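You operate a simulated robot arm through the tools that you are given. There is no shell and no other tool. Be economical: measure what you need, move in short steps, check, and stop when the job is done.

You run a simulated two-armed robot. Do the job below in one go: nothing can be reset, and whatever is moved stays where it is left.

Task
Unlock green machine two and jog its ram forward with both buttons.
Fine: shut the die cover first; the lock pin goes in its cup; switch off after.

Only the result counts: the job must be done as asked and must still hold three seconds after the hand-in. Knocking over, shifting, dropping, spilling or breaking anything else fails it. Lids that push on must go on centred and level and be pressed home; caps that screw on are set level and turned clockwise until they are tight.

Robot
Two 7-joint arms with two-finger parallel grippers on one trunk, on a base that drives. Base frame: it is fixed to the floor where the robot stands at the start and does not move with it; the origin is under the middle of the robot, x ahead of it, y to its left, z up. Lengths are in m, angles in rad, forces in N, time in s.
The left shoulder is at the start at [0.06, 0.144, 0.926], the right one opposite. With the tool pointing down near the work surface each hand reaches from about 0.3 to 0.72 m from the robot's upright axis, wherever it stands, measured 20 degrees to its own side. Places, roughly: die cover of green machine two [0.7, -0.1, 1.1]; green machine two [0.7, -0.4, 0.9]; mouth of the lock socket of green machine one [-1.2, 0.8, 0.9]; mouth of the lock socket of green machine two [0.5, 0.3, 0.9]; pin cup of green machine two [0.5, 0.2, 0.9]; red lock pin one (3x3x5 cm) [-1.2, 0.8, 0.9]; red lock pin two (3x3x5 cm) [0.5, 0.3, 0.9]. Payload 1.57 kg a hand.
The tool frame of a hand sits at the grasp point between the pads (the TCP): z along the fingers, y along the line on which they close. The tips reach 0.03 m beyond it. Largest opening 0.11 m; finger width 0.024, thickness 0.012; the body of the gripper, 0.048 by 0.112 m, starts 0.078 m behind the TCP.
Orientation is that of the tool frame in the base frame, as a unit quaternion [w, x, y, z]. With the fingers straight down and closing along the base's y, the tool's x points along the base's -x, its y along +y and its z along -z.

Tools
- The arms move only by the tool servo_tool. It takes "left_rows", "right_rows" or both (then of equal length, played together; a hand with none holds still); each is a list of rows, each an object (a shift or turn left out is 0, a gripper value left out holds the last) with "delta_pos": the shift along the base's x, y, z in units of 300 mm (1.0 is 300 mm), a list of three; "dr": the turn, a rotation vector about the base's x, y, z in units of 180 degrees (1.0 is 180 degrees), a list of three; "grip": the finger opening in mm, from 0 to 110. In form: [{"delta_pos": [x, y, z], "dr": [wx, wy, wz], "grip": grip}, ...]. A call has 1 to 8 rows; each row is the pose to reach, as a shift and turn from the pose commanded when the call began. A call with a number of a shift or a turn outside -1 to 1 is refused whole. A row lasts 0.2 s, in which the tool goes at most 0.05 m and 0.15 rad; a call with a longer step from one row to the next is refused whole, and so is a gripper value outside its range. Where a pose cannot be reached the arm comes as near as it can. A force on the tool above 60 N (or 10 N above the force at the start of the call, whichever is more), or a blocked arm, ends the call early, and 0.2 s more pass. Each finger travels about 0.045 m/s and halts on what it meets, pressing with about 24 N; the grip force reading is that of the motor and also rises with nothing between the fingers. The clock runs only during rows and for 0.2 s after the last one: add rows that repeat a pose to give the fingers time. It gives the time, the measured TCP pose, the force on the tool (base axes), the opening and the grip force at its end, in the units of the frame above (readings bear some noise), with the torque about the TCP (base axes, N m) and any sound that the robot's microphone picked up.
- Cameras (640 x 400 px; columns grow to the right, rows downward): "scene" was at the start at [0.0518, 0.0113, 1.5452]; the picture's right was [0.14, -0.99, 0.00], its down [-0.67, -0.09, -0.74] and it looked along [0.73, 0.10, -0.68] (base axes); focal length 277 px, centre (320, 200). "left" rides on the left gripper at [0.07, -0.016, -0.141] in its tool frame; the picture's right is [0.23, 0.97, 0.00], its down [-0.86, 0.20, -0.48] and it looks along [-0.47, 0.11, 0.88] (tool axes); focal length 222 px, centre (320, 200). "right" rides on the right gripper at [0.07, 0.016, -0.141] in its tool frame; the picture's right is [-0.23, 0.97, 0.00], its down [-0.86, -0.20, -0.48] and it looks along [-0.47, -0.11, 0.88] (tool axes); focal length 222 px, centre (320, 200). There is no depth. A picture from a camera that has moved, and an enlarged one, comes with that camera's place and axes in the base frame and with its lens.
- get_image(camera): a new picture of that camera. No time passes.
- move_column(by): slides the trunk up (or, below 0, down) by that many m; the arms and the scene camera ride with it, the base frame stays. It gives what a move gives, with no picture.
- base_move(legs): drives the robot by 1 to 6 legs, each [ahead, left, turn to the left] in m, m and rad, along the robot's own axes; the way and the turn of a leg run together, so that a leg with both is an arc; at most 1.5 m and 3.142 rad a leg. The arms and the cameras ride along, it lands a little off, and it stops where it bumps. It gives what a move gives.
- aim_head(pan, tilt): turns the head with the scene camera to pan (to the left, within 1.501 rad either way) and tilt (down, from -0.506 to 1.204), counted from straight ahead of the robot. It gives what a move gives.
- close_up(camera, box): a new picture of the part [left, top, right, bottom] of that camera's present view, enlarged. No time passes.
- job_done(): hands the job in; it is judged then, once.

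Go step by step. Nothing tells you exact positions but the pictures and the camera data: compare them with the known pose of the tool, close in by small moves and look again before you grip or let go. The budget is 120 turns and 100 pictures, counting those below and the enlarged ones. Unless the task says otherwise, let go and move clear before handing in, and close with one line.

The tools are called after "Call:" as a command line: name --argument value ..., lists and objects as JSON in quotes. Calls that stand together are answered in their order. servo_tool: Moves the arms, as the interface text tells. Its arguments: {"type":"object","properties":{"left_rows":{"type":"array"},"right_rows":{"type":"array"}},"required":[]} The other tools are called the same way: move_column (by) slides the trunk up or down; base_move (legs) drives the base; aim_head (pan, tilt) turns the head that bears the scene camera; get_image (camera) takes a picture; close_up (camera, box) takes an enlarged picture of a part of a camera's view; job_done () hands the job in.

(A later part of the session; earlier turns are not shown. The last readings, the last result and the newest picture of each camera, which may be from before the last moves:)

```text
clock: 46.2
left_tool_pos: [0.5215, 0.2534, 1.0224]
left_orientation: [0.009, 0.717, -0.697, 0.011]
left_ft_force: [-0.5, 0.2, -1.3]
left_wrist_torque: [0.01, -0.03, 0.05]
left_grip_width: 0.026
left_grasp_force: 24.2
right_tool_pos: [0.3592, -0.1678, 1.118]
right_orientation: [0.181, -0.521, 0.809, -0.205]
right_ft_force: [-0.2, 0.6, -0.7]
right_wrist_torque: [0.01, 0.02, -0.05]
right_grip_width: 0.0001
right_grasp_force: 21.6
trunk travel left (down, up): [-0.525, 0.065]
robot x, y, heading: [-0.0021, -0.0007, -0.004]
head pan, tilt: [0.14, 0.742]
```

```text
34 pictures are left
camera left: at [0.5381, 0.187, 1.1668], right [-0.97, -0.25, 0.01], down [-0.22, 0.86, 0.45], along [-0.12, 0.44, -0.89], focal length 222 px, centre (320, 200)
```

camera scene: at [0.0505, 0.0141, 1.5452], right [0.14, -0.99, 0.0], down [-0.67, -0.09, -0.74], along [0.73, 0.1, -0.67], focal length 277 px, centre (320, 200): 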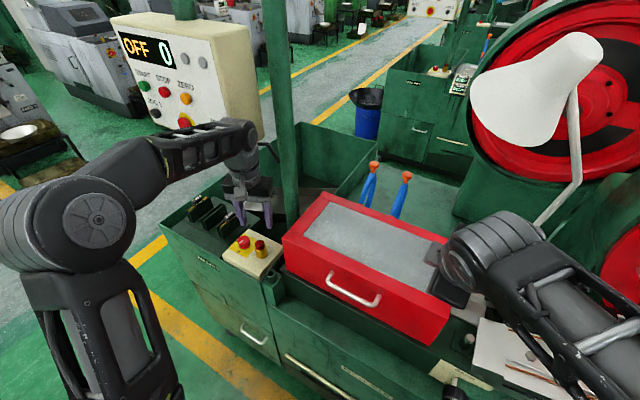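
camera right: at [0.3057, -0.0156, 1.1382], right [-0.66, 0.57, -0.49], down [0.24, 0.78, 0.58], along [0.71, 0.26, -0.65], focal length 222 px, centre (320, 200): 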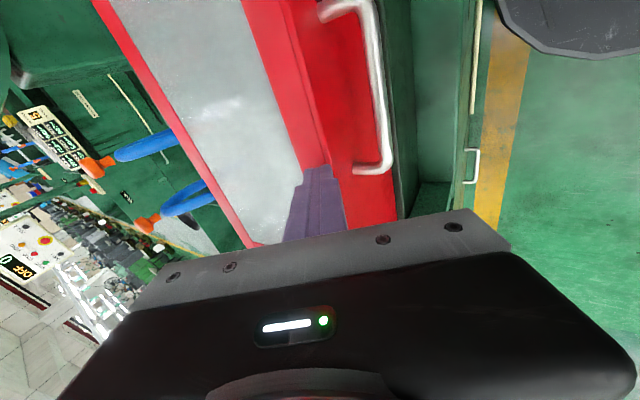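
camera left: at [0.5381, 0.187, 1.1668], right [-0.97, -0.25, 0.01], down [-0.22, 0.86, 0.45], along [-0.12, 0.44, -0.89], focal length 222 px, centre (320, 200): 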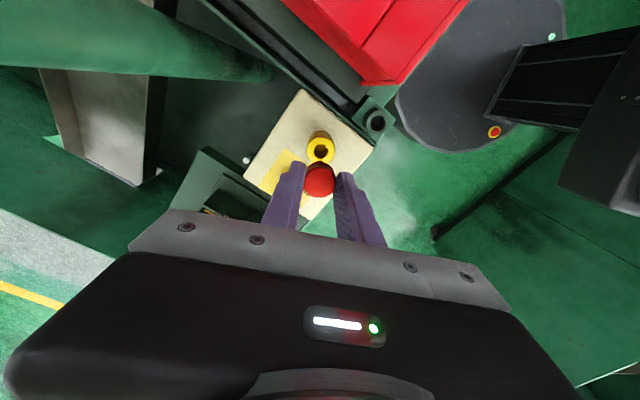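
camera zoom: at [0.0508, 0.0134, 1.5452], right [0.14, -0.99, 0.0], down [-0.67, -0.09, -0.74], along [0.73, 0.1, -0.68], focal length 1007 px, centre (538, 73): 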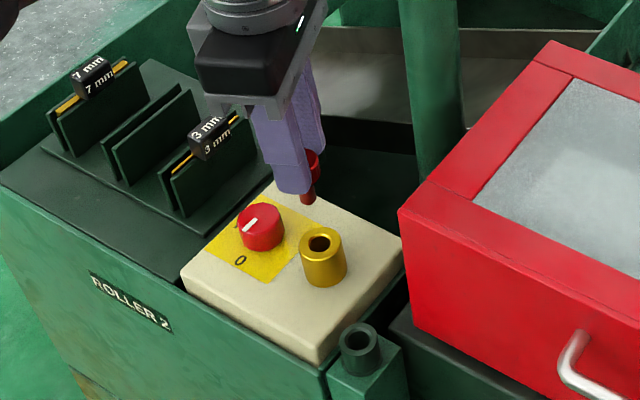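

Pin is out. I'll rotate the hand back so its body lies parallel to the cover front (clear of it), then go over the cup, which I place at ≈(0.461, 0.209, 0.87).

Call:
servo_tool --left_rows '[{"delta_pos": [0, 0, 0.05], "dr": [0, 0, -0.0455]}, {"delta_pos": [0, 0, 0.05], "dr": [0, 0, -0.091]}, {"delta_pos": [0, 0, 0.05], "dr": [0, 0, -0.1365]}, {"delta_pos": [0, 0, 0.05], "dr": [0, 0, -0.182]}, {"delta_pos": [0, 0, 0.05], "dr": [0, 0, -0.2275]}, {"delta_pos": [0, 0, 0.05], "dr": [0, 0, -0.273]}, {"delta_pos": [0, 0, 0.05], "dr": [0, 0, -0.3165]}]'

Call:
servo_tool --left_rows '[{"delta_pos": [-0.03, -0.02, 0], "dr": [0, 0, -0.0455]}, {"delta_pos": [-0.06, -0.04, 0], "dr": [0, 0, -0.091]}, {"delta_pos": [-0.09, -0.06, 0], "dr": [0, 0, -0.1365]}, {"delta_pos": [-0.12, -0.085, 0], "dr": [0, 0, -0.182]}, {"delta_pos": [-0.15, -0.11, 0], "dr": [0, 0, -0.2275]}, {"delta_pos": [-0.18, -0.13, 0], "dr": [0, 0, -0.273]}, {"delta_pos": [-0.2, -0.148, 0], "dr": [0, 0, -0.3165]}, {"delta_pos": [-0.2, -0.148, 0], "dr": [0, 0, -0.3165]}]'

Call:
get_image --camera "left"

Call:
close_up --camera "scene" --box '[230, 200, 330, 310]'

```text
clock: 47.8
left_tool_pos: [0.5176, 0.2521, 1.0386]
left_orientation: [-0.014, -0.296, 0.955, -0.005]
left_ft_force: [0.0, 0.3, -1.0]
left_wrist_torque: [-0.01, 0.0, 0.0]
left_grip_width: 0.0259
left_grasp_force: 23.6
right_tool_pos: [0.3607, -0.1668, 1.1181]
right_orientation: [0.181, -0.521, 0.808, -0.205]
right_ft_force: [0.0, 0.7, -0.1]
right_wrist_torque: [-0.01, -0.01, -0.03]
right_grip_width: 0.0002
right_grasp_force: 20.9
trunk travel left (down, up): [-0.525, 0.065]
robot x, y, heading: [0.0016, 0.004, -0.001]
head pan, tilt: [0.14, 0.742]
```

```text
clock: 49.6
left_tool_pos: [0.4582, 0.2082, 1.0398]
left_orientation: [-0.014, 0.194, 0.981, 0.003]
left_ft_force: [0.2, -0.9, -0.5]
left_wrist_torque: [-0.02, -0.01, 0.0]
left_grip_width: 0.0259
left_grasp_force: 23.6
right_tool_pos: [0.3612, -0.1682, 1.1181]
right_orientation: [0.181, -0.522, 0.808, -0.204]
right_ft_force: [0.9, 0.6, 0.4]
right_wrist_torque: [0.0, -0.01, 0.01]
right_grip_width: 0.0
right_grasp_force: 21.1
trunk travel left (down, up): [-0.525, 0.065]
robot x, y, heading: [-0.0011, 0.0019, -0.005]
head pan, tilt: [0.14, 0.742]
```

```text
33 pictures are left
camera left: at [0.3921, 0.2171, 1.1832], right [0.16, 0.99, 0.0], down [0.88, -0.15, 0.45], along [0.45, -0.07, -0.89], focal length 222 px, centre (320, 200)
```

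left: 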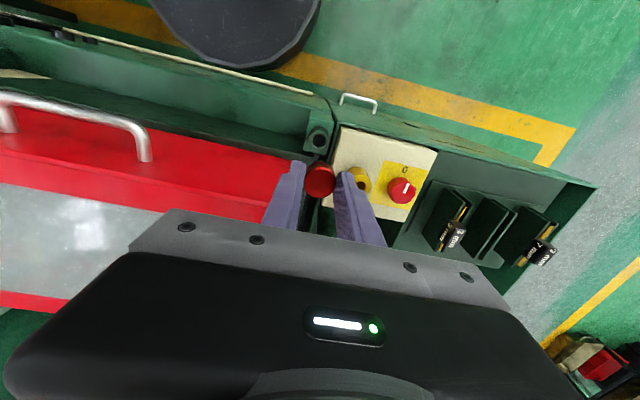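

```text
3.64 times, centred on (280, 255) of scene
camera zoom: at [0.0511, 0.0135, 1.5452], right [0.14, -0.99, 0.0], down [-0.67, -0.09, -0.74], along [0.73, 0.1, -0.68], focal length 1007 px, centre (466, 0)
```

zoom: 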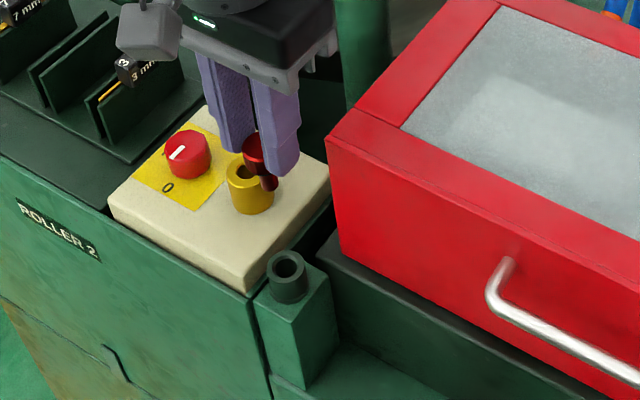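

The pin hangs nearly over the cup. I'll lower until its tip is about 1 cm above the mouth and check alignment.

Call:
servo_tool --left_rows '[{"delta_pos": [0, 0, -0.08]}, {"delta_pos": [0.003, 0, -0.16]}, {"delta_pos": [0.005, 0, -0.23]}, {"delta_pos": [0.005, 0, -0.265]}, {"delta_pos": [0.005, 0, -0.265]}]'

Call:
close_up --camera "left" --box '[270, 100, 370, 200]'

Call:
close_up --camera "scene" --box '[250, 230, 320, 310]'

```text
clock: 50.8
left_tool_pos: [0.4598, 0.208, 0.9612]
left_orientation: [-0.014, 0.193, 0.981, 0.002]
left_ft_force: [0.4, -1.3, -1.5]
left_wrist_torque: [0.01, 0.02, -0.02]
left_grip_width: 0.0257
left_grasp_force: 23.6
right_tool_pos: [0.3599, -0.1683, 1.1178]
right_orientation: [0.181, -0.521, 0.809, -0.205]
right_ft_force: [-0.1, -0.2, 0.4]
right_wrist_torque: [0.0, 0.0, -0.03]
right_grip_width: 0.0001
right_grasp_force: 20.9
trunk travel left (down, up): [-0.525, 0.065]
robot x, y, heading: [-0.0017, -0.0006, -0.0]
head pan, tilt: [0.14, 0.742]
```

```text
4.00 times, centred on (320, 150) of left
camera zoom: at [0.3926, 0.2167, 1.1057], right [0.16, 0.99, 0.0], down [0.88, -0.14, 0.45], along [0.45, -0.07, -0.89], focal length 888 px, centre (320, 400)
```

zoom: 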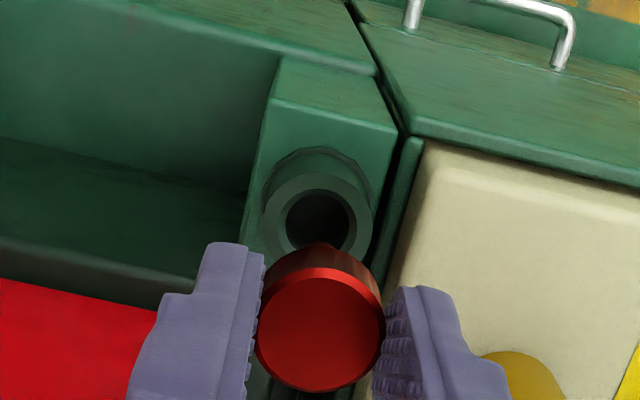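

```text
5.00 times, centred on (285, 270) of scene
camera zoom: at [0.051, 0.0135, 1.5452], right [0.14, -0.99, 0.0], down [-0.67, -0.09, -0.74], along [0.73, 0.1, -0.68], focal length 1384 px, centre (495, -150)
```

zoom: 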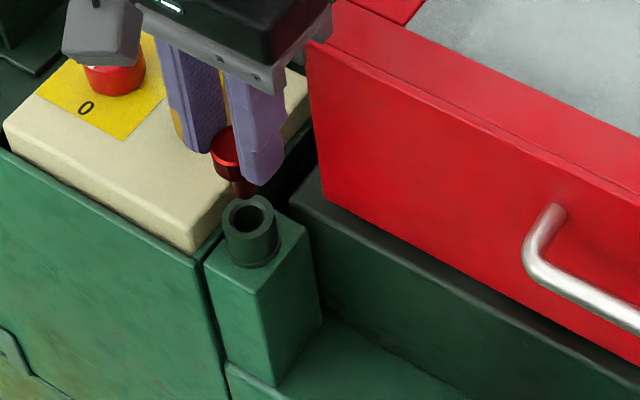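

Alignment is within about 2 mm. I'll lower the pin into the cup.

Call:
servo_tool --left_rows '[{"delta_pos": [-0.004, -0.003, -0.03]}, {"delta_pos": [-0.004, -0.003, -0.07]}, {"delta_pos": [-0.004, -0.003, -0.11]}, {"delta_pos": [-0.004, -0.003, -0.15]}, {"delta_pos": [-0.004, -0.003, -0.17]}]'

Call:
close_up --camera "scene" --box '[250, 230, 320, 310]'

```text
clock: 52.0
left_tool_pos: [0.46, 0.2054, 0.9095]
left_orientation: [-0.012, 0.194, 0.981, 0.002]
left_ft_force: [0.7, -2.4, 15.0]
left_wrist_torque: [-0.03, -0.01, 0.01]
left_grip_width: 0.0262
left_grasp_force: 23.8
right_tool_pos: [0.3598, -0.1668, 1.1176]
right_orientation: [0.181, -0.52, 0.809, -0.205]
right_ft_force: [-0.1, 0.4, -1.0]
right_wrist_torque: [-0.01, -0.01, -0.02]
right_grip_width: 0.0003
right_grasp_force: 21.5
trunk travel left (down, up): [-0.525, 0.065]
robot x, y, heading: [-0.001, 0.0004, -0.0]
head pan, tilt: [0.14, 0.742]
```

```text
5.00 times, centred on (285, 270) of scene
camera zoom: at [0.0499, 0.0128, 1.5454], right [0.14, -0.99, 0.0], down [-0.67, -0.09, -0.74], along [0.73, 0.1, -0.67], focal length 1384 px, centre (495, -150)
```

zoom: 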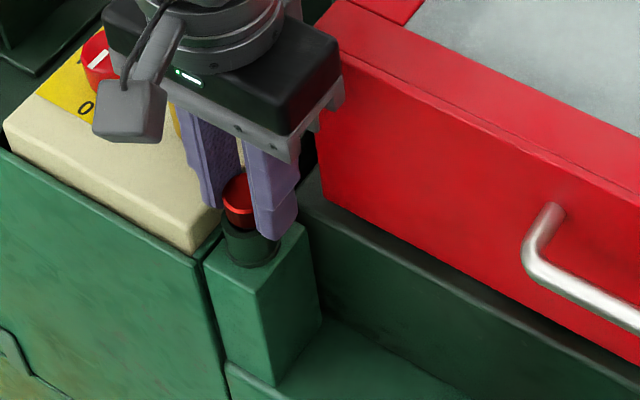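

The pin is seated with its head on the cup. Releasing and rising.

Call:
servo_tool --left_rows '[{"delta_pos": [0, 0, 0.005], "grip": 35}, {"delta_pos": [0, 0, 0.005], "grip": 45}, {"delta_pos": [0, 0, 0.05], "grip": 45}, {"delta_pos": [0, 0, 0.15], "grip": 45}, {"delta_pos": [0, 0, 0.3], "grip": 60}]'

Call:
get_image --camera "left"

```text
clock: 53.2
left_tool_pos: [0.4592, 0.2062, 0.9966]
left_orientation: [-0.014, 0.194, 0.981, 0.002]
left_ft_force: [-0.5, -0.5, -0.7]
left_wrist_torque: [-0.01, 0.02, 0.03]
left_grip_width: 0.0597
left_grasp_force: 0.1
right_tool_pos: [0.3598, -0.1677, 1.1181]
right_orientation: [0.181, -0.521, 0.809, -0.204]
right_ft_force: [0.2, -0.3, 0.4]
right_wrist_torque: [-0.03, 0.01, 0.0]
right_grip_width: 0.0
right_grasp_force: 21.1
trunk travel left (down, up): [-0.525, 0.065]
robot x, y, heading: [0.0024, 0.0038, 0.001]
head pan, tilt: [0.14, 0.742]
```

```text
28 pictures are left
camera left: at [0.3913, 0.2155, 1.1415], right [0.16, 0.99, 0.01], down [0.88, -0.14, 0.45], along [0.45, -0.07, -0.89], focal length 222 px, centre (320, 200)
```

left: 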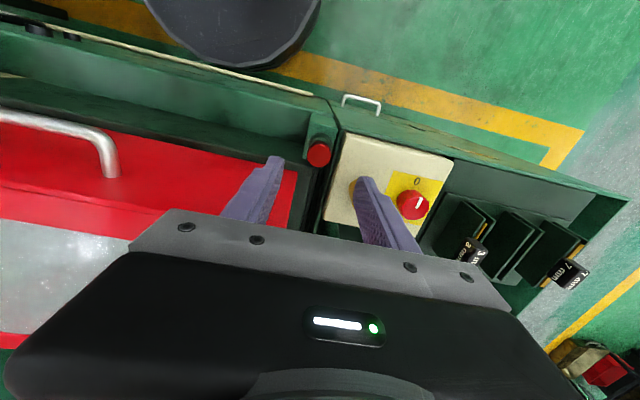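

The pin sits in the cup. The switch knob is at about (0.547, 0.3145, 0.89); I'll pre-rotate the left hand +90° so that I can turn the knob a quarter clockwise, then move above it.

Call:
servo_tool --left_rows '[{"dr": [0, 0, 0.0475]}, {"dr": [0, 0, 0.095]}, {"dr": [0, 0, 0.1425]}, {"dr": [0, 0, 0.19]}, {"dr": [0, 0, 0.2375]}, {"dr": [0, 0, 0.285]}, {"dr": [0, 0, 0.3325]}, {"dr": [0, 0, 0.38]}]'

Call:
servo_tool --left_rows '[{"delta_pos": [0.03, 0.05, 0], "dr": [0, 0, 0.045]}, {"delta_pos": [0.07, 0.12, -0.02], "dr": [0, 0, 0.09]}, {"delta_pos": [0.12, 0.19, -0.06], "dr": [0, 0, 0.12]}, {"delta_pos": [0.17, 0.25, -0.1], "dr": [0, 0, 0.12]}, {"delta_pos": [0.22, 0.3, -0.14], "dr": [0, 0, 0.12]}, {"delta_pos": [0.26, 0.34, -0.14], "dr": [0, 0, 0.12]}, {"delta_pos": [0.291, 0.361, -0.14], "dr": [0, 0, 0.12]}]'

Call:
get_image --camera "left"

Call:
get_image --camera "scene"

```text
clock: 55.0
left_tool_pos: [0.4579, 0.2065, 0.998]
left_orientation: [-0.014, -0.392, 0.92, -0.007]
left_ft_force: [0.1, -0.3, -0.5]
left_wrist_torque: [0.01, 0.01, -0.02]
left_grip_width: 0.0601
left_grasp_force: 0.0
right_tool_pos: [0.3602, -0.1673, 1.1182]
right_orientation: [0.181, -0.521, 0.809, -0.204]
right_ft_force: [-0.6, 0.0, 0.8]
right_wrist_torque: [0.01, 0.03, 0.05]
right_grip_width: 0.0001
right_grasp_force: 21.6
trunk travel left (down, up): [-0.525, 0.065]
robot x, y, heading: [-0.0001, -0.0021, 0.0]
head pan, tilt: [0.14, 0.742]
```

```text
clock: 56.6
left_tool_pos: [0.5438, 0.3161, 0.9556]
left_orientation: [-0.012, -0.557, 0.83, -0.008]
left_ft_force: [-0.8, -0.4, -0.5]
left_wrist_torque: [0.0, 0.0, 0.01]
left_grip_width: 0.0598
left_grasp_force: 0.0
right_tool_pos: [0.3592, -0.168, 1.1177]
right_orientation: [0.181, -0.521, 0.809, -0.204]
right_ft_force: [0.1, 0.1, -0.4]
right_wrist_torque: [0.01, -0.01, 0.02]
right_grip_width: 0.0
right_grasp_force: 21.3
trunk travel left (down, up): [-0.525, 0.065]
robot x, y, heading: [0.0003, 0.0015, -0.001]
head pan, tilt: [0.14, 0.742]
heard: click
```

```text
27 pictures are left
camera left: at [0.5339, 0.2465, 1.1008], right [-0.99, 0.16, 0.01], down [0.15, 0.88, 0.45], along [0.07, 0.45, -0.89], focal length 222 px, centre (320, 200)
```

left: 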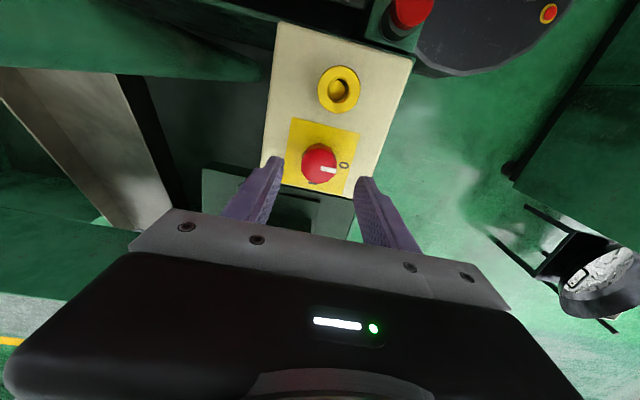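

```text
26 pictures are left
camera scene: at [0.0498, 0.0128, 1.5451], right [0.14, -0.99, 0.0], down [-0.67, -0.09, -0.74], along [0.73, 0.1, -0.67], focal length 277 px, centre (320, 200)
```

scene: 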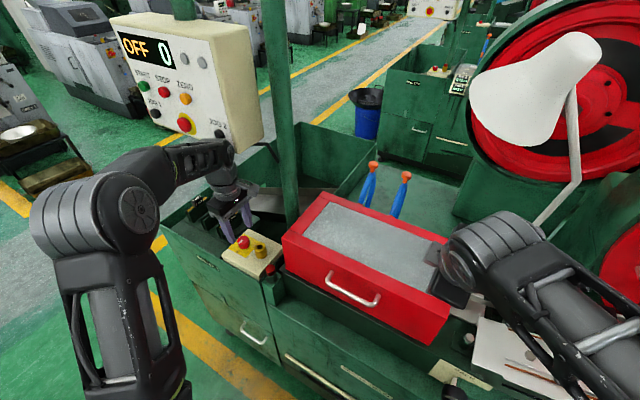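

The knob is centred under the hand (a click was heard—perhaps the arm brushed a panel button while it's OFF). I'll descend and grip the knob.

Call:
servo_tool --left_rows '[{"delta_pos": [0.004, 0, -0.06], "grip": 60}, {"delta_pos": [0.004, 0, -0.12], "grip": 60}, {"delta_pos": [0.004, 0, -0.155], "grip": 55}, {"delta_pos": [0.004, 0, -0.155], "grip": 40}, {"delta_pos": [0.004, 0, -0.155], "grip": 20}, {"delta_pos": [0.004, 0, -0.155], "grip": 20}, {"delta_pos": [0.004, 0, -0.155], "grip": 20}]'

Call:
close_up --camera "left" --box '[220, 60, 420, 220]'

```text
clock: 58.2
left_tool_pos: [0.545, 0.3146, 0.9104]
left_orientation: [-0.013, -0.557, 0.83, -0.009]
left_ft_force: [-5.7, 3.2, -0.9]
left_wrist_torque: [0.18, 0.2, 0.02]
left_grip_width: 0.0358
left_grasp_force: 38.6
right_tool_pos: [0.3602, -0.1667, 1.1184]
right_orientation: [0.18, -0.521, 0.809, -0.205]
right_ft_force: [0.1, -0.8, 0.9]
right_wrist_torque: [0.0, 0.0, 0.01]
right_grip_width: 0.0
right_grasp_force: 21.3
trunk travel left (down, up): [-0.525, 0.065]
robot x, y, heading: [0.0043, 0.0028, -0.0]
head pan, tilt: [0.14, 0.742]
```

```text
2.50 times, centred on (320, 140) of left
camera zoom: at [0.5349, 0.2467, 1.0543], right [-0.99, 0.16, 0.01], down [0.14, 0.88, 0.45], along [0.07, 0.45, -0.89], focal length 555 px, centre (320, 350)
```

zoom: 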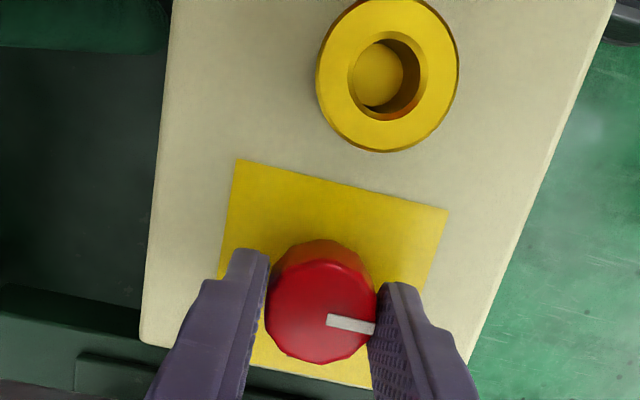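

Knob gripped at 36 mm. Turning it clockwise a quarter turn.

Call:
servo_tool --left_rows '[{"dr": [0, 0, -0.045], "grip": 15}, {"dr": [0, 0, -0.09], "grip": 15}, {"dr": [0, 0, -0.135], "grip": 15}, {"dr": [0, 0, -0.18], "grip": 15}, {"dr": [0, 0, -0.225], "grip": 15}, {"dr": [0, 0, -0.27], "grip": 15}, {"dr": [0, 0, -0.315], "grip": 15}, {"dr": [0, 0, -0.36], "grip": 15}]'

Call:
servo_tool --left_rows '[{"dr": [0, 0, -0.045], "grip": 15}, {"dr": [0, 0, -0.09], "grip": 15}, {"dr": [0, 0, -0.135], "grip": 15}, {"dr": [0, 0, -0.135], "grip": 15}]'

Call:
get_image --camera "left"

Call:
get_image --camera "scene"

```text
clock: 60.0
left_tool_pos: [0.5465, 0.3145, 0.91]
left_orientation: [-0.015, -0.024, 1.0, -0.001]
left_ft_force: [-12.4, -1.0, 4.0]
left_wrist_torque: [-0.1, 1.05, 0.01]
left_grip_width: 0.0354
left_grasp_force: 42.1
right_tool_pos: [0.3586, -0.1669, 1.1194]
right_orientation: [0.182, -0.521, 0.808, -0.204]
right_ft_force: [0.5, 0.7, 0.5]
right_wrist_torque: [0.0, -0.01, 0.0]
right_grip_width: 0.0001
right_grasp_force: 21.9
trunk travel left (down, up): [-0.525, 0.065]
robot x, y, heading: [0.0003, 0.0025, -0.004]
head pan, tilt: [0.14, 0.742]
```

```text
clock: 61.0
left_tool_pos: [0.5464, 0.3147, 0.9087]
left_orientation: [-0.015, 0.187, 0.982, 0.002]
left_ft_force: [-16.0, -1.1, 7.3]
left_wrist_torque: [-0.08, 0.57, -0.01]
left_grip_width: 0.0356
left_grasp_force: 42.9
right_tool_pos: [0.3573, -0.1675, 1.1188]
right_orientation: [0.182, -0.521, 0.808, -0.205]
right_ft_force: [0.3, -0.1, 0.4]
right_wrist_torque: [-0.02, 0.01, -0.01]
right_grip_width: 0.0
right_grasp_force: 21.6
trunk travel left (down, up): [-0.525, 0.065]
robot x, y, heading: [0.0031, 0.0012, -0.003]
head pan, tilt: [0.14, 0.742]
```

```text
24 pictures are left
camera left: at [0.4782, 0.322, 1.0543], right [0.15, 0.99, 0.01], down [0.88, -0.13, 0.45], along [0.45, -0.06, -0.89], focal length 222 px, centre (320, 200)
```

left: 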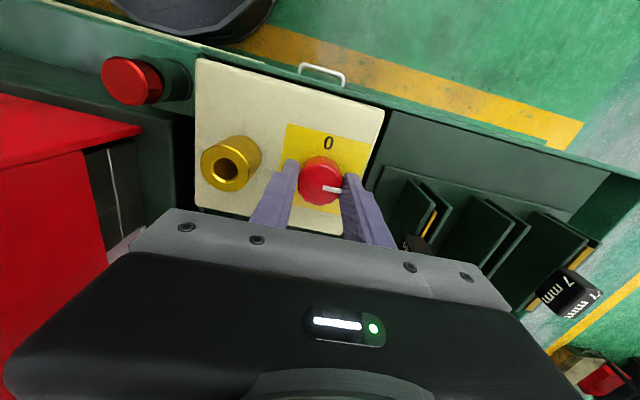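

```text
23 pictures are left
camera scene: at [0.0483, 0.013, 1.5453], right [0.14, -0.99, 0.0], down [-0.67, -0.09, -0.74], along [0.73, 0.1, -0.67], focal length 277 px, centre (320, 200)
```

scene: 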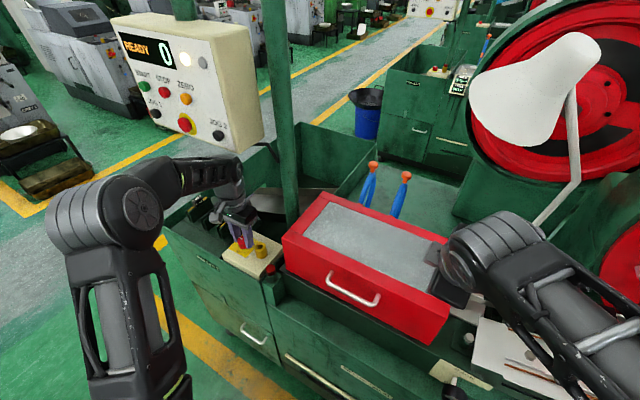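

The panel shows READY. I'll release the knob, retract the left hand, and drive to stand square to the panel.

Call:
servo_tool --left_rows '[{"grip": 45}, {"grip": 60}, {"delta_pos": [-0.02, 0.0, 0.09], "grip": 60}, {"delta_pos": [-0.15, 0.07, 0.13], "grip": 30}, {"delta_pos": [-0.28, 0.14, 0.2], "grip": 0}, {"delta_pos": [-0.41, 0.22, 0.28], "grip": 0}, {"delta_pos": [-0.53, 0.3, 0.36], "grip": 0}]'

Call:
base_move --legs '[[-0.05, 0, 0], [0.05, 0.62, 0], [0, 0, -0.388]]'

Call:
aim_head --pan 0 --tilt 0.5

Call:
get_image --camera "scene"

```text
refused: row 6 steps farther than a row can; nothing moved
```

```text
clock: 66.1
left_tool_pos: [0.6254, 0.6965, 0.9089]
left_orientation: [-0.014, 0.368, 0.93, 0.004]
left_ft_force: [-0.8, -0.7, -0.9]
left_wrist_torque: [-0.02, 0.04, -0.02]
left_grip_width: 0.0153
left_grasp_force: 0.1
right_tool_pos: [0.2729, 0.3171, 1.118]
right_orientation: [0.138, -0.359, 0.892, -0.236]
right_ft_force: [0.6, 0.4, -0.5]
right_wrist_torque: [0.03, -0.03, -0.01]
right_grip_width: 0.0001
right_grasp_force: 21.5
trunk travel left (down, up): [-0.525, 0.065]
robot x, y, heading: [-0.002, 0.6081, -0.382]
head pan, tilt: [0.14, 0.742]
```

```text
clock: 66.9
left_tool_pos: [0.6253, 0.697, 0.9093]
left_orientation: [-0.014, 0.368, 0.93, 0.005]
left_ft_force: [-0.5, -0.3, -0.2]
left_wrist_torque: [-0.01, 0.01, -0.03]
left_grip_width: 0.015
left_grasp_force: 0.1
right_tool_pos: [0.2726, 0.3182, 1.1178]
right_orientation: [0.139, -0.359, 0.892, -0.235]
right_ft_force: [0.5, -0.4, -0.1]
right_wrist_torque: [-0.01, 0.03, -0.02]
right_grip_width: 0.0001
right_grasp_force: 21.4
trunk travel left (down, up): [-0.525, 0.065]
robot x, y, heading: [0.0005, 0.6072, -0.378]
head pan, tilt: [0.0, 0.499]
```

```text
22 pictures are left
camera scene: at [0.056, 0.5862, 1.5663], right [-0.37, -0.93, 0.0], down [-0.45, 0.18, -0.88], along [0.81, -0.33, -0.48], focal length 277 px, centre (320, 200)
```

scene: 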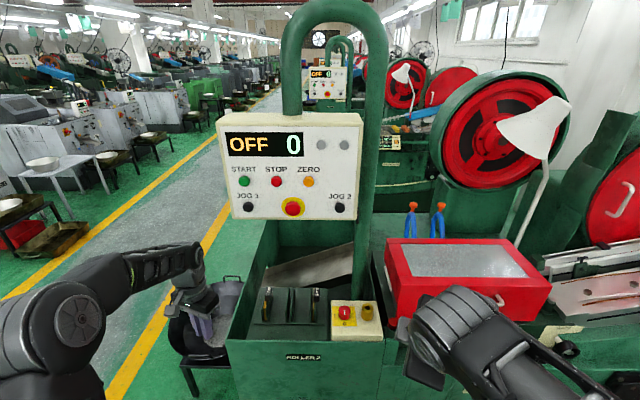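

The servo call was refused, so the base moved with the hand still on the knob, and the panel now shows OFF. I need to check nothing was disturbed.

Call:
close_up --camera "scene" --box '[160, 260, 400, 400]'

Call:
get_image --camera "left"

```text
2.67 times, centred on (280, 330) of scene
camera zoom: at [0.056, 0.5862, 1.5663], right [-0.37, -0.93, 0.0], down [-0.45, 0.18, -0.88], along [0.81, -0.33, -0.48], focal length 738 px, centre (427, -147)
```

zoom: 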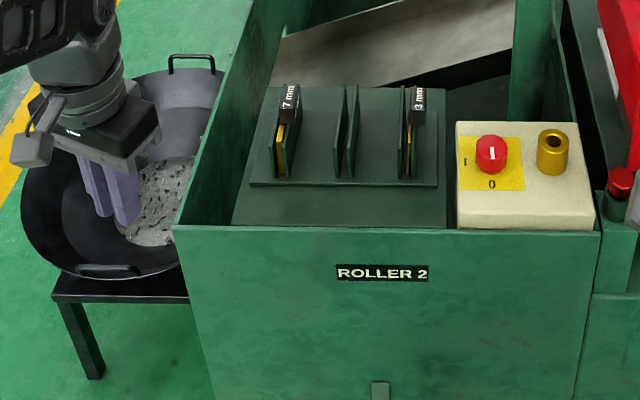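

```text
20 pictures are left
camera left: at [0.5658, 0.728, 1.0532], right [0.5, 0.87, 0.0], down [0.77, -0.45, 0.45], along [0.39, -0.22, -0.89], focal length 222 px, centre (320, 200)
```

left: 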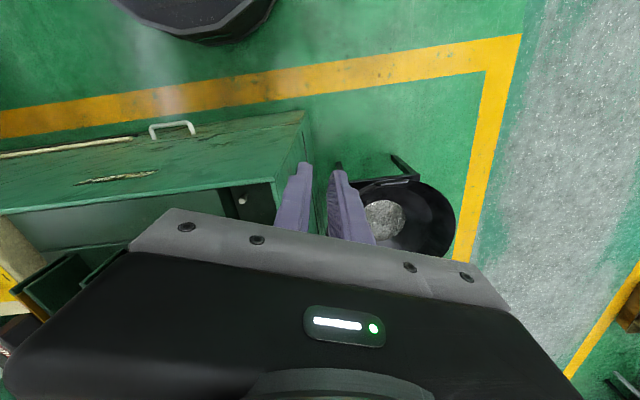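

Luck held: plates, pin and bin are all in place and the knob simply went back to 0. I'll lift the left hand clear of the bin and straighten the right hand to point down for re-turning the knob.

Call:
servo_tool --left_rows '[{"delta_pos": [0, 0, 0.15], "grip": 0}, {"delta_pos": [0, 0, 0.3], "grip": 0}, {"delta_pos": [-0.08, 0.03, 0.42], "grip": 0}, {"delta_pos": [-0.2, 0.08, 0.46], "grip": 0}, {"delta_pos": [-0.33, 0.13, 0.46], "grip": 0}, {"delta_pos": [-0.45, 0.18, 0.46], "grip": 0}]' --right_rows '[{"delta_pos": [0, 0, 0], "dr": [0.0268, 0.035, 0], "grip": 60}, {"delta_pos": [0.05, 0, 0], "dr": [0.0535, 0.07, 0], "grip": 60}, {"delta_pos": [0.1, 0, -0.05], "dr": [0.0803, 0.105, 0], "grip": 60}, {"delta_pos": [0.2, 0, -0.1], "dr": [0.107, 0.1398, 0], "grip": 60}, {"delta_pos": [0.32, 0, -0.15], "dr": [0.107, 0.1398, 0], "grip": 60}, {"delta_pos": [0.45, 0, -0.2], "dr": [0.107, 0.1398, 0], "grip": 60}]'

```text
clock: 68.3
left_tool_pos: [0.4877, 0.7532, 1.0478]
left_orientation: [-0.014, 0.367, 0.93, 0.004]
left_ft_force: [-0.4, 0.6, 0.6]
left_wrist_torque: [0.03, -0.01, 0.01]
left_grip_width: 0.0
left_grasp_force: 21.5
right_tool_pos: [0.4062, 0.3196, 1.0582]
right_orientation: [0.0, -0.374, 0.927, 0.001]
right_ft_force: [0.3, -0.4, -1.4]
right_wrist_torque: [0.02, 0.02, 0.01]
right_grip_width: 0.0602
right_grasp_force: 0.1
trunk travel left (down, up): [-0.525, 0.065]
robot x, y, heading: [-0.0022, 0.6097, -0.384]
head pan, tilt: [0.0, 0.499]
```

Moving the right hand above the knob, lowering first to stay under the panel.

Call:
servo_tool --right_rows '[{"delta_pos": [0.07, -0.003, -0.12]}, {"delta_pos": [0.17, -0.006, -0.22]}, {"delta_pos": [0.28, -0.01, -0.3]}, {"delta_pos": [0.39, -0.014, -0.31]}, {"delta_pos": [0.467, -0.017, -0.31]}, {"delta_pos": [0.467, -0.017, -0.31]}]'

Call:
get_image --camera "right"

```text
clock: 69.7
left_tool_pos: [0.4861, 0.7521, 1.0479]
left_orientation: [-0.013, 0.368, 0.93, 0.004]
left_ft_force: [0.8, 0.2, 0.9]
left_wrist_torque: [0.0, -0.01, -0.02]
left_grip_width: 0.0
left_grasp_force: 21.2
right_tool_pos: [0.5448, 0.3145, 0.9632]
right_orientation: [-0.001, -0.374, 0.928, 0.0]
right_ft_force: [0.3, 0.0, -0.9]
right_wrist_torque: [0.02, 0.01, 0.03]
right_grip_width: 0.0601
right_grasp_force: 0.1
trunk travel left (down, up): [-0.525, 0.065]
robot x, y, heading: [-0.0022, 0.6071, -0.381]
head pan, tilt: [0.0, 0.499]
heard: click
```

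```text
19 pictures are left
camera right: at [0.4838, 0.2768, 1.1057], right [-0.51, 0.86, 0.0], down [0.76, 0.45, 0.48], along [0.41, 0.24, -0.88], focal length 222 px, centre (320, 200)
```

right: 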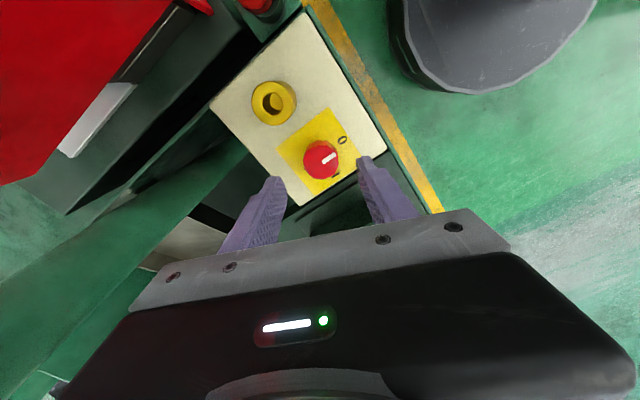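

Centred on the knob, pointer at 0. Descend and grip.

Call:
servo_tool --right_rows '[{"delta_pos": [0.003, 0, -0.07], "grip": 60}, {"delta_pos": [0.003, 0, -0.14], "grip": 60}, {"delta_pos": [0.003, 0, -0.178], "grip": 55}, {"delta_pos": [0.003, 0, -0.178], "grip": 40}, {"delta_pos": [0.003, 0, -0.178], "grip": 20}, {"delta_pos": [0.003, 0, -0.178], "grip": 20}, {"delta_pos": [0.003, 0, -0.178], "grip": 20}]'

Call:
servo_tool --right_rows '[{"dr": [0, 0, -0.045], "grip": 15}, {"dr": [0, 0, -0.09], "grip": 15}, {"dr": [0, 0, -0.135], "grip": 15}, {"dr": [0, 0, -0.18], "grip": 15}, {"dr": [0, 0, -0.225], "grip": 15}, {"dr": [0, 0, -0.27], "grip": 15}, {"dr": [0, 0, -0.315], "grip": 15}, {"dr": [0, 0, -0.36], "grip": 15}]'

Call:
servo_tool --right_rows '[{"dr": [0, 0, -0.045], "grip": 15}, {"dr": [0, 0, -0.09], "grip": 15}, {"dr": [0, 0, -0.135], "grip": 15}, {"dr": [0, 0, -0.145], "grip": 15}]'

Call:
get_image --camera "scene"

```text
clock: 71.3
left_tool_pos: [0.4851, 0.7546, 1.0474]
left_orientation: [-0.013, 0.367, 0.93, 0.004]
left_ft_force: [0.4, 0.0, 0.0]
left_wrist_torque: [0.0, 0.01, -0.03]
left_grip_width: 0.0
left_grasp_force: 21.3
right_tool_pos: [0.5469, 0.3168, 0.9135]
right_orientation: [-0.002, -0.375, 0.927, 0.002]
right_ft_force: [-14.4, 14.2, -3.8]
right_wrist_torque: [0.58, 0.53, -0.08]
right_grip_width: 0.0348
right_grasp_force: 36.9
trunk travel left (down, up): [-0.525, 0.065]
robot x, y, heading: [-0.0042, 0.6061, -0.38]
head pan, tilt: [0.0, 0.499]
```

```text
clock: 73.1
left_tool_pos: [0.4864, 0.7532, 1.0468]
left_orientation: [-0.013, 0.367, 0.93, 0.005]
left_ft_force: [-0.1, 0.3, 0.3]
left_wrist_torque: [-0.03, 0.0, 0.01]
left_grip_width: 0.0001
left_grasp_force: 21.6
right_tool_pos: [0.549, 0.314, 0.9125]
right_orientation: [0.0, 0.184, 0.983, 0.0]
right_ft_force: [-3.0, 9.7, 1.5]
right_wrist_torque: [0.5, 1.02, -0.02]
right_grip_width: 0.0349
right_grasp_force: 42.2
trunk travel left (down, up): [-0.525, 0.065]
robot x, y, heading: [0.0028, 0.6122, -0.382]
head pan, tilt: [0.0, 0.499]
```

```text
clock: 74.1
left_tool_pos: [0.4865, 0.7525, 1.0478]
left_orientation: [-0.014, 0.368, 0.93, 0.004]
left_ft_force: [0.2, 0.8, 0.1]
left_wrist_torque: [-0.01, 0.02, 0.03]
left_grip_width: 0.0002
left_grasp_force: 21.3
right_tool_pos: [0.5481, 0.3106, 0.9126]
right_orientation: [0.0, 0.401, 0.916, -0.001]
right_ft_force: [-8.5, -0.4, 2.6]
right_wrist_torque: [0.13, 0.49, 0.17]
right_grip_width: 0.035
right_grasp_force: 42.2
trunk travel left (down, up): [-0.525, 0.065]
robot x, y, heading: [0.0025, 0.6099, -0.381]
head pan, tilt: [0.0, 0.499]
```

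```text
18 pictures are left
camera scene: at [0.0549, 0.5861, 1.5665], right [-0.37, -0.93, 0.0], down [-0.44, 0.18, -0.88], along [0.82, -0.33, -0.48], focal length 277 px, centre (320, 200)
```

scene: 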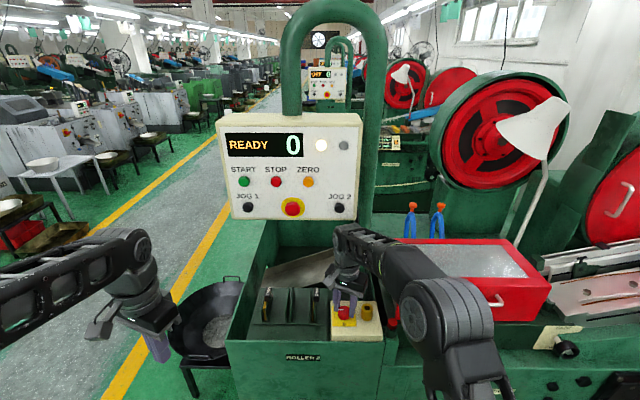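

READY again. Now release the knob properly and withdraw the right hand toward the robot.

Call:
servo_tool --right_rows '[{"grip": 45}, {"grip": 60}, {"delta_pos": [0, 0, 0.08], "grip": 60}, {"delta_pos": [-0.1, 0.04, 0.15], "grip": 60}, {"delta_pos": [-0.22, 0.09, 0.21], "grip": 40}, {"delta_pos": [-0.34, 0.14, 0.27], "grip": 20}, {"delta_pos": [-0.46, 0.19, 0.33], "grip": 0}, {"delta_pos": [-0.58, 0.24, 0.39], "grip": 0}]'

Call:
close_up --camera "scene" --box '[210, 100, 410, 225]'

```text
clock: 75.9
left_tool_pos: [0.4859, 0.7533, 1.048]
left_orientation: [-0.015, 0.366, 0.93, 0.005]
left_ft_force: [-0.9, -0.3, -0.1]
left_wrist_torque: [-0.01, -0.01, -0.01]
left_grip_width: 0.0003
left_grasp_force: 21.6
right_tool_pos: [0.3708, 0.3875, 1.0276]
right_orientation: [-0.001, 0.398, 0.917, 0.0]
right_ft_force: [-0.2, 0.4, 0.3]
right_wrist_torque: [0.0, -0.03, -0.02]
right_grip_width: 0.0001
right_grasp_force: 13.6
trunk travel left (down, up): [-0.525, 0.065]
robot x, y, heading: [0.0012, 0.6086, -0.377]
head pan, tilt: [0.0, 0.499]
```

```text
3.20 times, centred on (310, 162) of scene
camera zoom: at [0.0549, 0.5862, 1.5664], right [-0.37, -0.93, 0.0], down [-0.44, 0.18, -0.88], along [0.82, -0.33, -0.48], focal length 886 px, centre (352, 320)
```

zoom: 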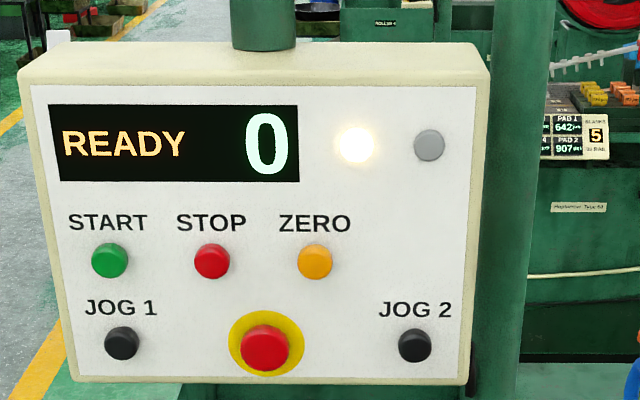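

Panel buttons are clear. Now I'll swing both hands to point horizontally at the panel, in two stages.

Call:
servo_tool --left_rows '[{"delta_pos": [0, -0.03, 0.05], "dr": [-0.0157, -0.0386, 0]}, {"delta_pos": [0, -0.06, 0.1], "dr": [-0.0314, -0.0772, 0]}, {"delta_pos": [0, -0.1, 0.15], "dr": [-0.0471, -0.1158, 0]}, {"delta_pos": [0, -0.15, 0.2], "dr": [-0.0628, -0.1543, 0]}, {"delta_pos": [0, -0.2, 0.25], "dr": [-0.0785, -0.1929, 0]}, {"delta_pos": [0, -0.25, 0.3], "dr": [-0.0943, -0.2315, 0]}]' --right_rows '[{"delta_pos": [0, 0, 0.05], "dr": [-0.0157, -0.0386, 0]}, {"delta_pos": [0, 0, 0.1], "dr": [-0.0314, -0.0772, 0]}, {"delta_pos": [0.03, 0, 0.15], "dr": [-0.0471, -0.1158, 0]}, {"delta_pos": [0.06, 0, 0.2], "dr": [-0.0628, -0.1543, 0]}, {"delta_pos": [0.09, 0, 0.25], "dr": [-0.0785, -0.1929, 0]}, {"delta_pos": [0.12, 0, 0.3], "dr": [-0.0943, -0.2315, 0]}]'

Call:
servo_tool --left_rows '[{"delta_pos": [0, -0.03, 0.04], "dr": [-0.0157, -0.0386, 0]}, {"delta_pos": [0, -0.06, 0.08], "dr": [-0.0314, -0.0772, 0]}, {"delta_pos": [0, -0.1, 0.13], "dr": [-0.0471, -0.1158, 0]}, {"delta_pos": [0, -0.15, 0.18], "dr": [-0.0628, -0.1543, 0]}, {"delta_pos": [0, -0.19, 0.22], "dr": [-0.0785, -0.1929, 0]}, {"delta_pos": [0, -0.22, 0.26], "dr": [-0.0943, -0.2315, 0]}]' --right_rows '[{"delta_pos": [0, 0, 0.05], "dr": [-0.0157, -0.0386, 0]}, {"delta_pos": [0, 0, 0.1], "dr": [-0.0314, -0.0772, 0]}, {"delta_pos": [0, 0, 0.15], "dr": [-0.0471, -0.1158, 0]}, {"delta_pos": [0, 0, 0.2], "dr": [-0.0628, -0.1543, 0]}, {"delta_pos": [0, 0, 0.25], "dr": [-0.0785, -0.1929, 0]}, {"delta_pos": [0, 0, 0.3], "dr": [-0.0943, -0.2315, 0]}]'

Call:
get_image --camera "scene"

```text
clock: 77.3
left_tool_pos: [0.4898, 0.6763, 1.1374]
left_orientation: [0.371, 0.34, 0.864, 0.0]
left_ft_force: [-0.6, 0.1, -1.0]
left_wrist_torque: [-0.01, 0.01, 0.0]
left_grip_width: 0.0
left_grasp_force: 21.1
right_tool_pos: [0.411, 0.3862, 1.1187]
right_orientation: [0.383, 0.369, 0.847, 0.009]
right_ft_force: [0.2, 1.0, 0.0]
right_wrist_torque: [0.01, 0.01, -0.05]
right_grip_width: 0.0
right_grasp_force: 21.5
trunk travel left (down, up): [-0.525, 0.065]
robot x, y, heading: [0.0042, 0.6087, -0.382]
head pan, tilt: [0.0, 0.499]
```

```text
clock: 78.7
left_tool_pos: [0.5195, 0.5942, 1.2442]
left_orientation: [0.696, 0.26, 0.669, -0.004]
left_ft_force: [0.4, 0.3, -0.5]
left_wrist_torque: [-0.05, -0.04, 0.03]
left_grip_width: 0.0
left_grasp_force: 21.0
left hand out of reach, approached as far as the arm can: row 4, 5, 6
right_tool_pos: [0.4129, 0.384, 1.2098]
right_orientation: [0.707, 0.283, 0.648, 0.017]
right_ft_force: [0.6, -0.4, -0.3]
right_wrist_torque: [0.01, -0.03, 0.03]
right_grip_width: 0.0
right_grasp_force: 21.5
trunk travel left (down, up): [-0.525, 0.065]
robot x, y, heading: [0.0025, 0.608, -0.379]
head pan, tilt: [0.0, 0.499]
```

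```text
16 pictures are left
camera scene: at [0.0567, 0.5853, 1.5663], right [-0.37, -0.93, 0.0], down [-0.44, 0.18, -0.88], along [0.81, -0.33, -0.48], focal length 277 px, centre (320, 200)
```

scene: 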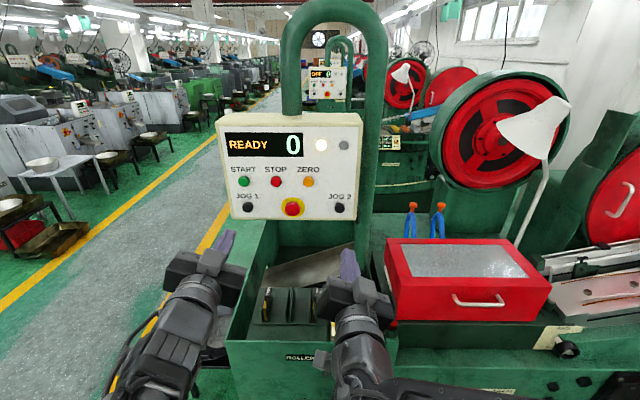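

Both hands point at the panel. I'll advance to about 3 cm in front of JOG 1 and JOG 2 and check alignment.

Call:
servo_tool --left_rows '[{"delta_pos": [0.085, -0.031, -0.02]}, {"delta_pos": [0.17, -0.062, -0.04]}, {"delta_pos": [0.255, -0.093, -0.06]}, {"delta_pos": [0.342, -0.124, -0.077]}, {"delta_pos": [0.342, -0.124, -0.077]}]' --right_rows '[{"delta_pos": [0.1, -0.025, 0.007]}, {"delta_pos": [0.2, -0.058, 0.014]}, {"delta_pos": [0.3, -0.09, 0.021]}, {"delta_pos": [0.41, -0.124, 0.028]}, {"delta_pos": [0.41, -0.124, 0.028]}]'

Call:
close_up --camera "scene" --box '[210, 150, 390, 262]'

Call:
get_image --camera "left"

Call:
get_image --camera "right"

```text
clock: 79.9
left_tool_pos: [0.6203, 0.5572, 1.2218]
left_orientation: [0.697, 0.26, 0.668, -0.004]
left_ft_force: [-0.6, 0.1, -0.6]
left_wrist_torque: [-0.01, 0.01, -0.01]
left_grip_width: 0.0
left_grasp_force: 21.1
right_tool_pos: [0.5356, 0.3448, 1.2166]
right_orientation: [0.707, 0.282, 0.648, 0.016]
right_ft_force: [-0.7, 0.5, -0.1]
right_wrist_torque: [0.02, 0.0, 0.0]
right_grip_width: 0.0003
right_grasp_force: 21.4
trunk travel left (down, up): [-0.525, 0.065]
robot x, y, heading: [-0.0034, 0.609, -0.383]
head pan, tilt: [0.0, 0.499]
```

```text
3.56 times, centred on (300, 206) of scene
camera zoom: at [0.055, 0.5862, 1.5664], right [-0.37, -0.93, 0.0], down [-0.44, 0.18, -0.88], along [0.82, -0.33, -0.48], focal length 984 px, centre (391, 179)
```

zoom: 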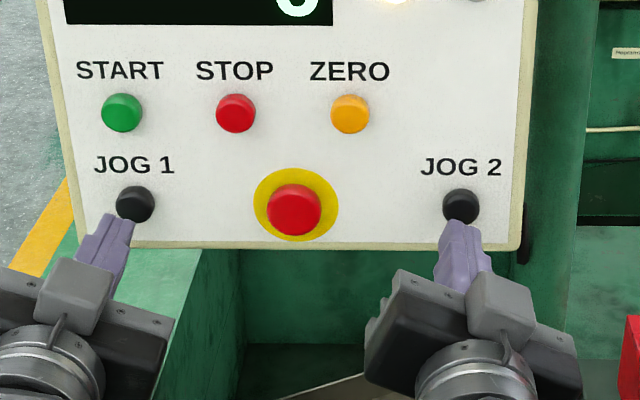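

```text
14 pictures are left
camera left: at [0.4907, 0.6182, 1.1566], right [0.37, 0.92, 0.14], down [-0.47, 0.06, 0.88], along [0.8, -0.39, 0.45], focal length 222 px, centre (320, 200)
```

left: 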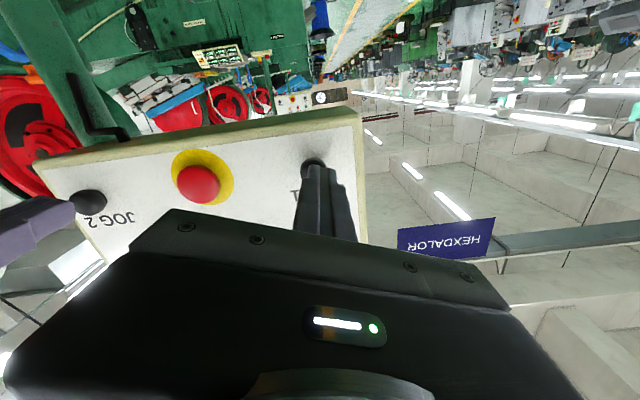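

```text
13 pictures are left
camera right: at [0.4208, 0.4397, 1.1621], right [0.3, 0.73, 0.62], down [-0.65, -0.32, 0.69], along [0.7, -0.6, 0.38], focal length 222 px, centre (320, 200)
```

right: 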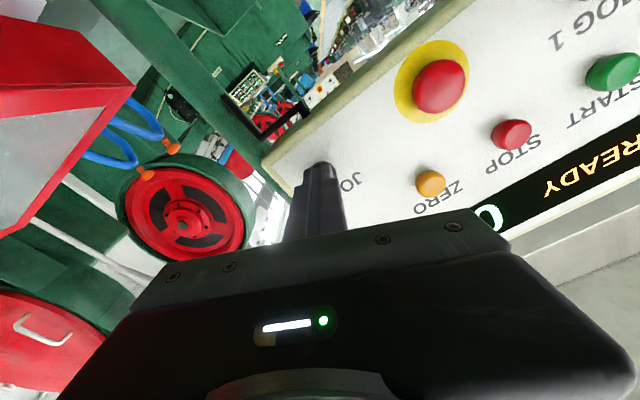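

Both tips line up within about 3 mm. Now I'll push both buttons together and hold.

Call:
servo_tool --left_rows '[{"delta_pos": [0.042, -0.028, 0.007]}, {"delta_pos": [0.065, -0.037, 0.007]}, {"delta_pos": [0.08, -0.043, 0.007]}, {"delta_pos": [0.095, -0.049, 0.007]}, {"delta_pos": [0.11, -0.055, 0.007]}, {"delta_pos": [0.12, -0.059, 0.007]}, {"delta_pos": [0.12, -0.059, 0.007]}, {"delta_pos": [0.12, -0.059, 0.007]}]' --right_rows '[{"delta_pos": [0.044, -0.024, 0.01]}, {"delta_pos": [0.067, -0.033, 0.01]}, {"delta_pos": [0.082, -0.039, 0.01]}, {"delta_pos": [0.097, -0.045, 0.01]}, {"delta_pos": [0.112, -0.051, 0.01]}, {"delta_pos": [0.122, -0.055, 0.01]}, {"delta_pos": [0.122, -0.055, 0.01]}, {"delta_pos": [0.122, -0.055, 0.01]}]'

Call:
close_up --camera "scene" --box '[210, 110, 390, 222]'

```text
clock: 81.3
left_tool_pos: [0.6433, 0.5451, 1.2286]
left_orientation: [0.697, 0.26, 0.668, -0.003]
left_ft_force: [-23.4, 11.7, 2.3]
left_wrist_torque: [0.07, -0.07, 0.03]
left_grip_width: 0.0
left_grasp_force: 21.3
right_tool_pos: [0.5557, 0.3372, 1.2209]
right_orientation: [0.707, 0.281, 0.649, 0.018]
right_ft_force: [-41.4, 7.6, -1.3]
right_wrist_torque: [-0.12, -0.11, -0.37]
right_grip_width: 0.0001
right_grasp_force: 21.4
trunk travel left (down, up): [-0.525, 0.065]
robot x, y, heading: [-0.002, 0.6065, -0.381]
head pan, tilt: [0.0, 0.499]
heard: click, click
stopped in row 7 (right hand): the force on the tool passed its limit at 62 N (the readings are from after the stop); the commanded pose is now the measured one
```

```text
3.56 times, centred on (300, 166) of scene
camera zoom: at [0.0411, 0.5904, 1.5675], right [-0.37, -0.93, 0.0], down [-0.44, 0.18, -0.88], along [0.82, -0.33, -0.47], focal length 984 px, centre (391, 321)
```

zoom: 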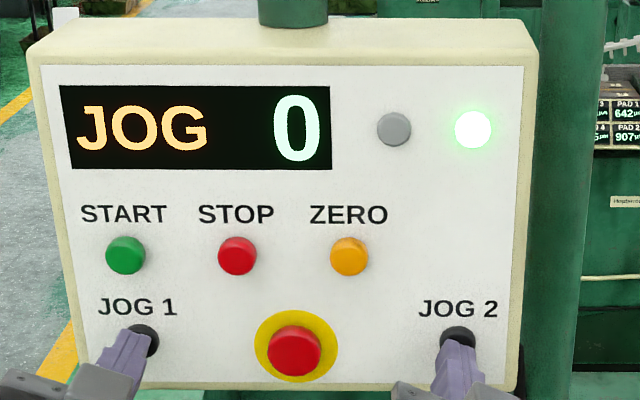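

JOG is lit on the panel. Hold both buttons so the ram travels forward.

Call:
servo_tool --left_rows '[{}, {}, {}, {}, {}, {}, {}, {}]' --right_rows '[{}, {}, {}, {}, {}, {}, {}, {}]'

Call:
get_image --camera "scene"

```text
clock: 83.1
left_tool_pos: [0.6438, 0.5451, 1.2273]
left_orientation: [0.698, 0.259, 0.668, -0.003]
left_ft_force: [-26.7, 14.0, -3.0]
left_wrist_torque: [0.06, 0.11, 0.02]
left_grip_width: 0.0
left_grasp_force: 21.2
right_tool_pos: [0.5585, 0.3354, 1.2212]
right_orientation: [0.707, 0.28, 0.649, 0.018]
right_ft_force: [-51.3, 10.1, -3.9]
right_wrist_torque: [0.13, -0.18, -0.41]
right_grip_width: 0.0001
right_grasp_force: 20.8
trunk travel left (down, up): [-0.525, 0.065]
robot x, y, heading: [-0.002, 0.6076, -0.381]
head pan, tilt: [0.0, 0.499]
```

```text
11 pictures are left
camera scene: at [0.0409, 0.5908, 1.5669], right [-0.37, -0.93, 0.0], down [-0.44, 0.18, -0.88], along [0.82, -0.33, -0.47], focal length 277 px, centre (320, 200)
```

scene: 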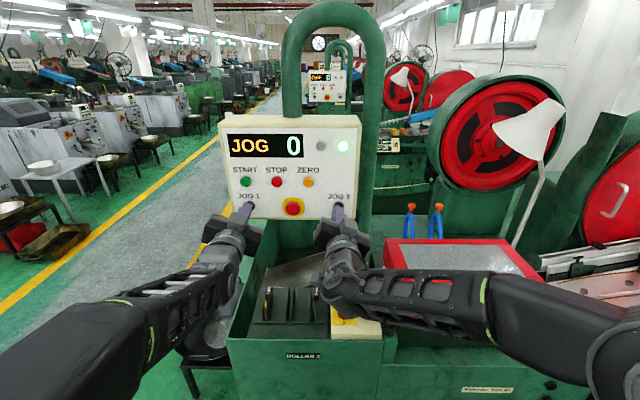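

Still jogging; hold a bit longer.

Call:
servo_tool --left_rows '[{}, {}, {}, {}, {}, {}, {}, {}]' --right_rows '[{}, {}, {}, {}, {}, {}, {}, {}]'

Call:
close_up --camera "scene" --box '[200, 110, 640, 385]'

```text
clock: 84.9
left_tool_pos: [0.6435, 0.5443, 1.2285]
left_orientation: [0.698, 0.26, 0.668, -0.003]
left_ft_force: [-27.0, 12.7, -5.7]
left_wrist_torque: [0.12, 0.22, 0.03]
left_grip_width: 0.0001
left_grasp_force: 21.3
right_tool_pos: [0.5585, 0.3361, 1.22]
right_orientation: [0.707, 0.281, 0.649, 0.017]
right_ft_force: [-52.0, 12.0, -3.7]
right_wrist_torque: [-0.03, -0.15, -0.4]
right_grip_width: 0.0
right_grasp_force: 21.9
trunk travel left (down, up): [-0.525, 0.065]
robot x, y, heading: [-0.004, 0.6079, -0.379]
head pan, tilt: [0.0, 0.499]
```

```text
1.45 times, centred on (420, 248) of scene
camera zoom: at [0.041, 0.5908, 1.5669], right [-0.37, -0.93, 0.0], down [-0.44, 0.18, -0.88], along [0.82, -0.33, -0.47], focal length 403 px, centre (174, 131)
```

zoom: 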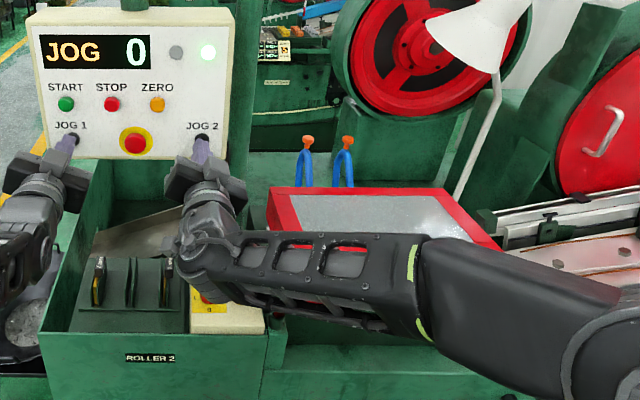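

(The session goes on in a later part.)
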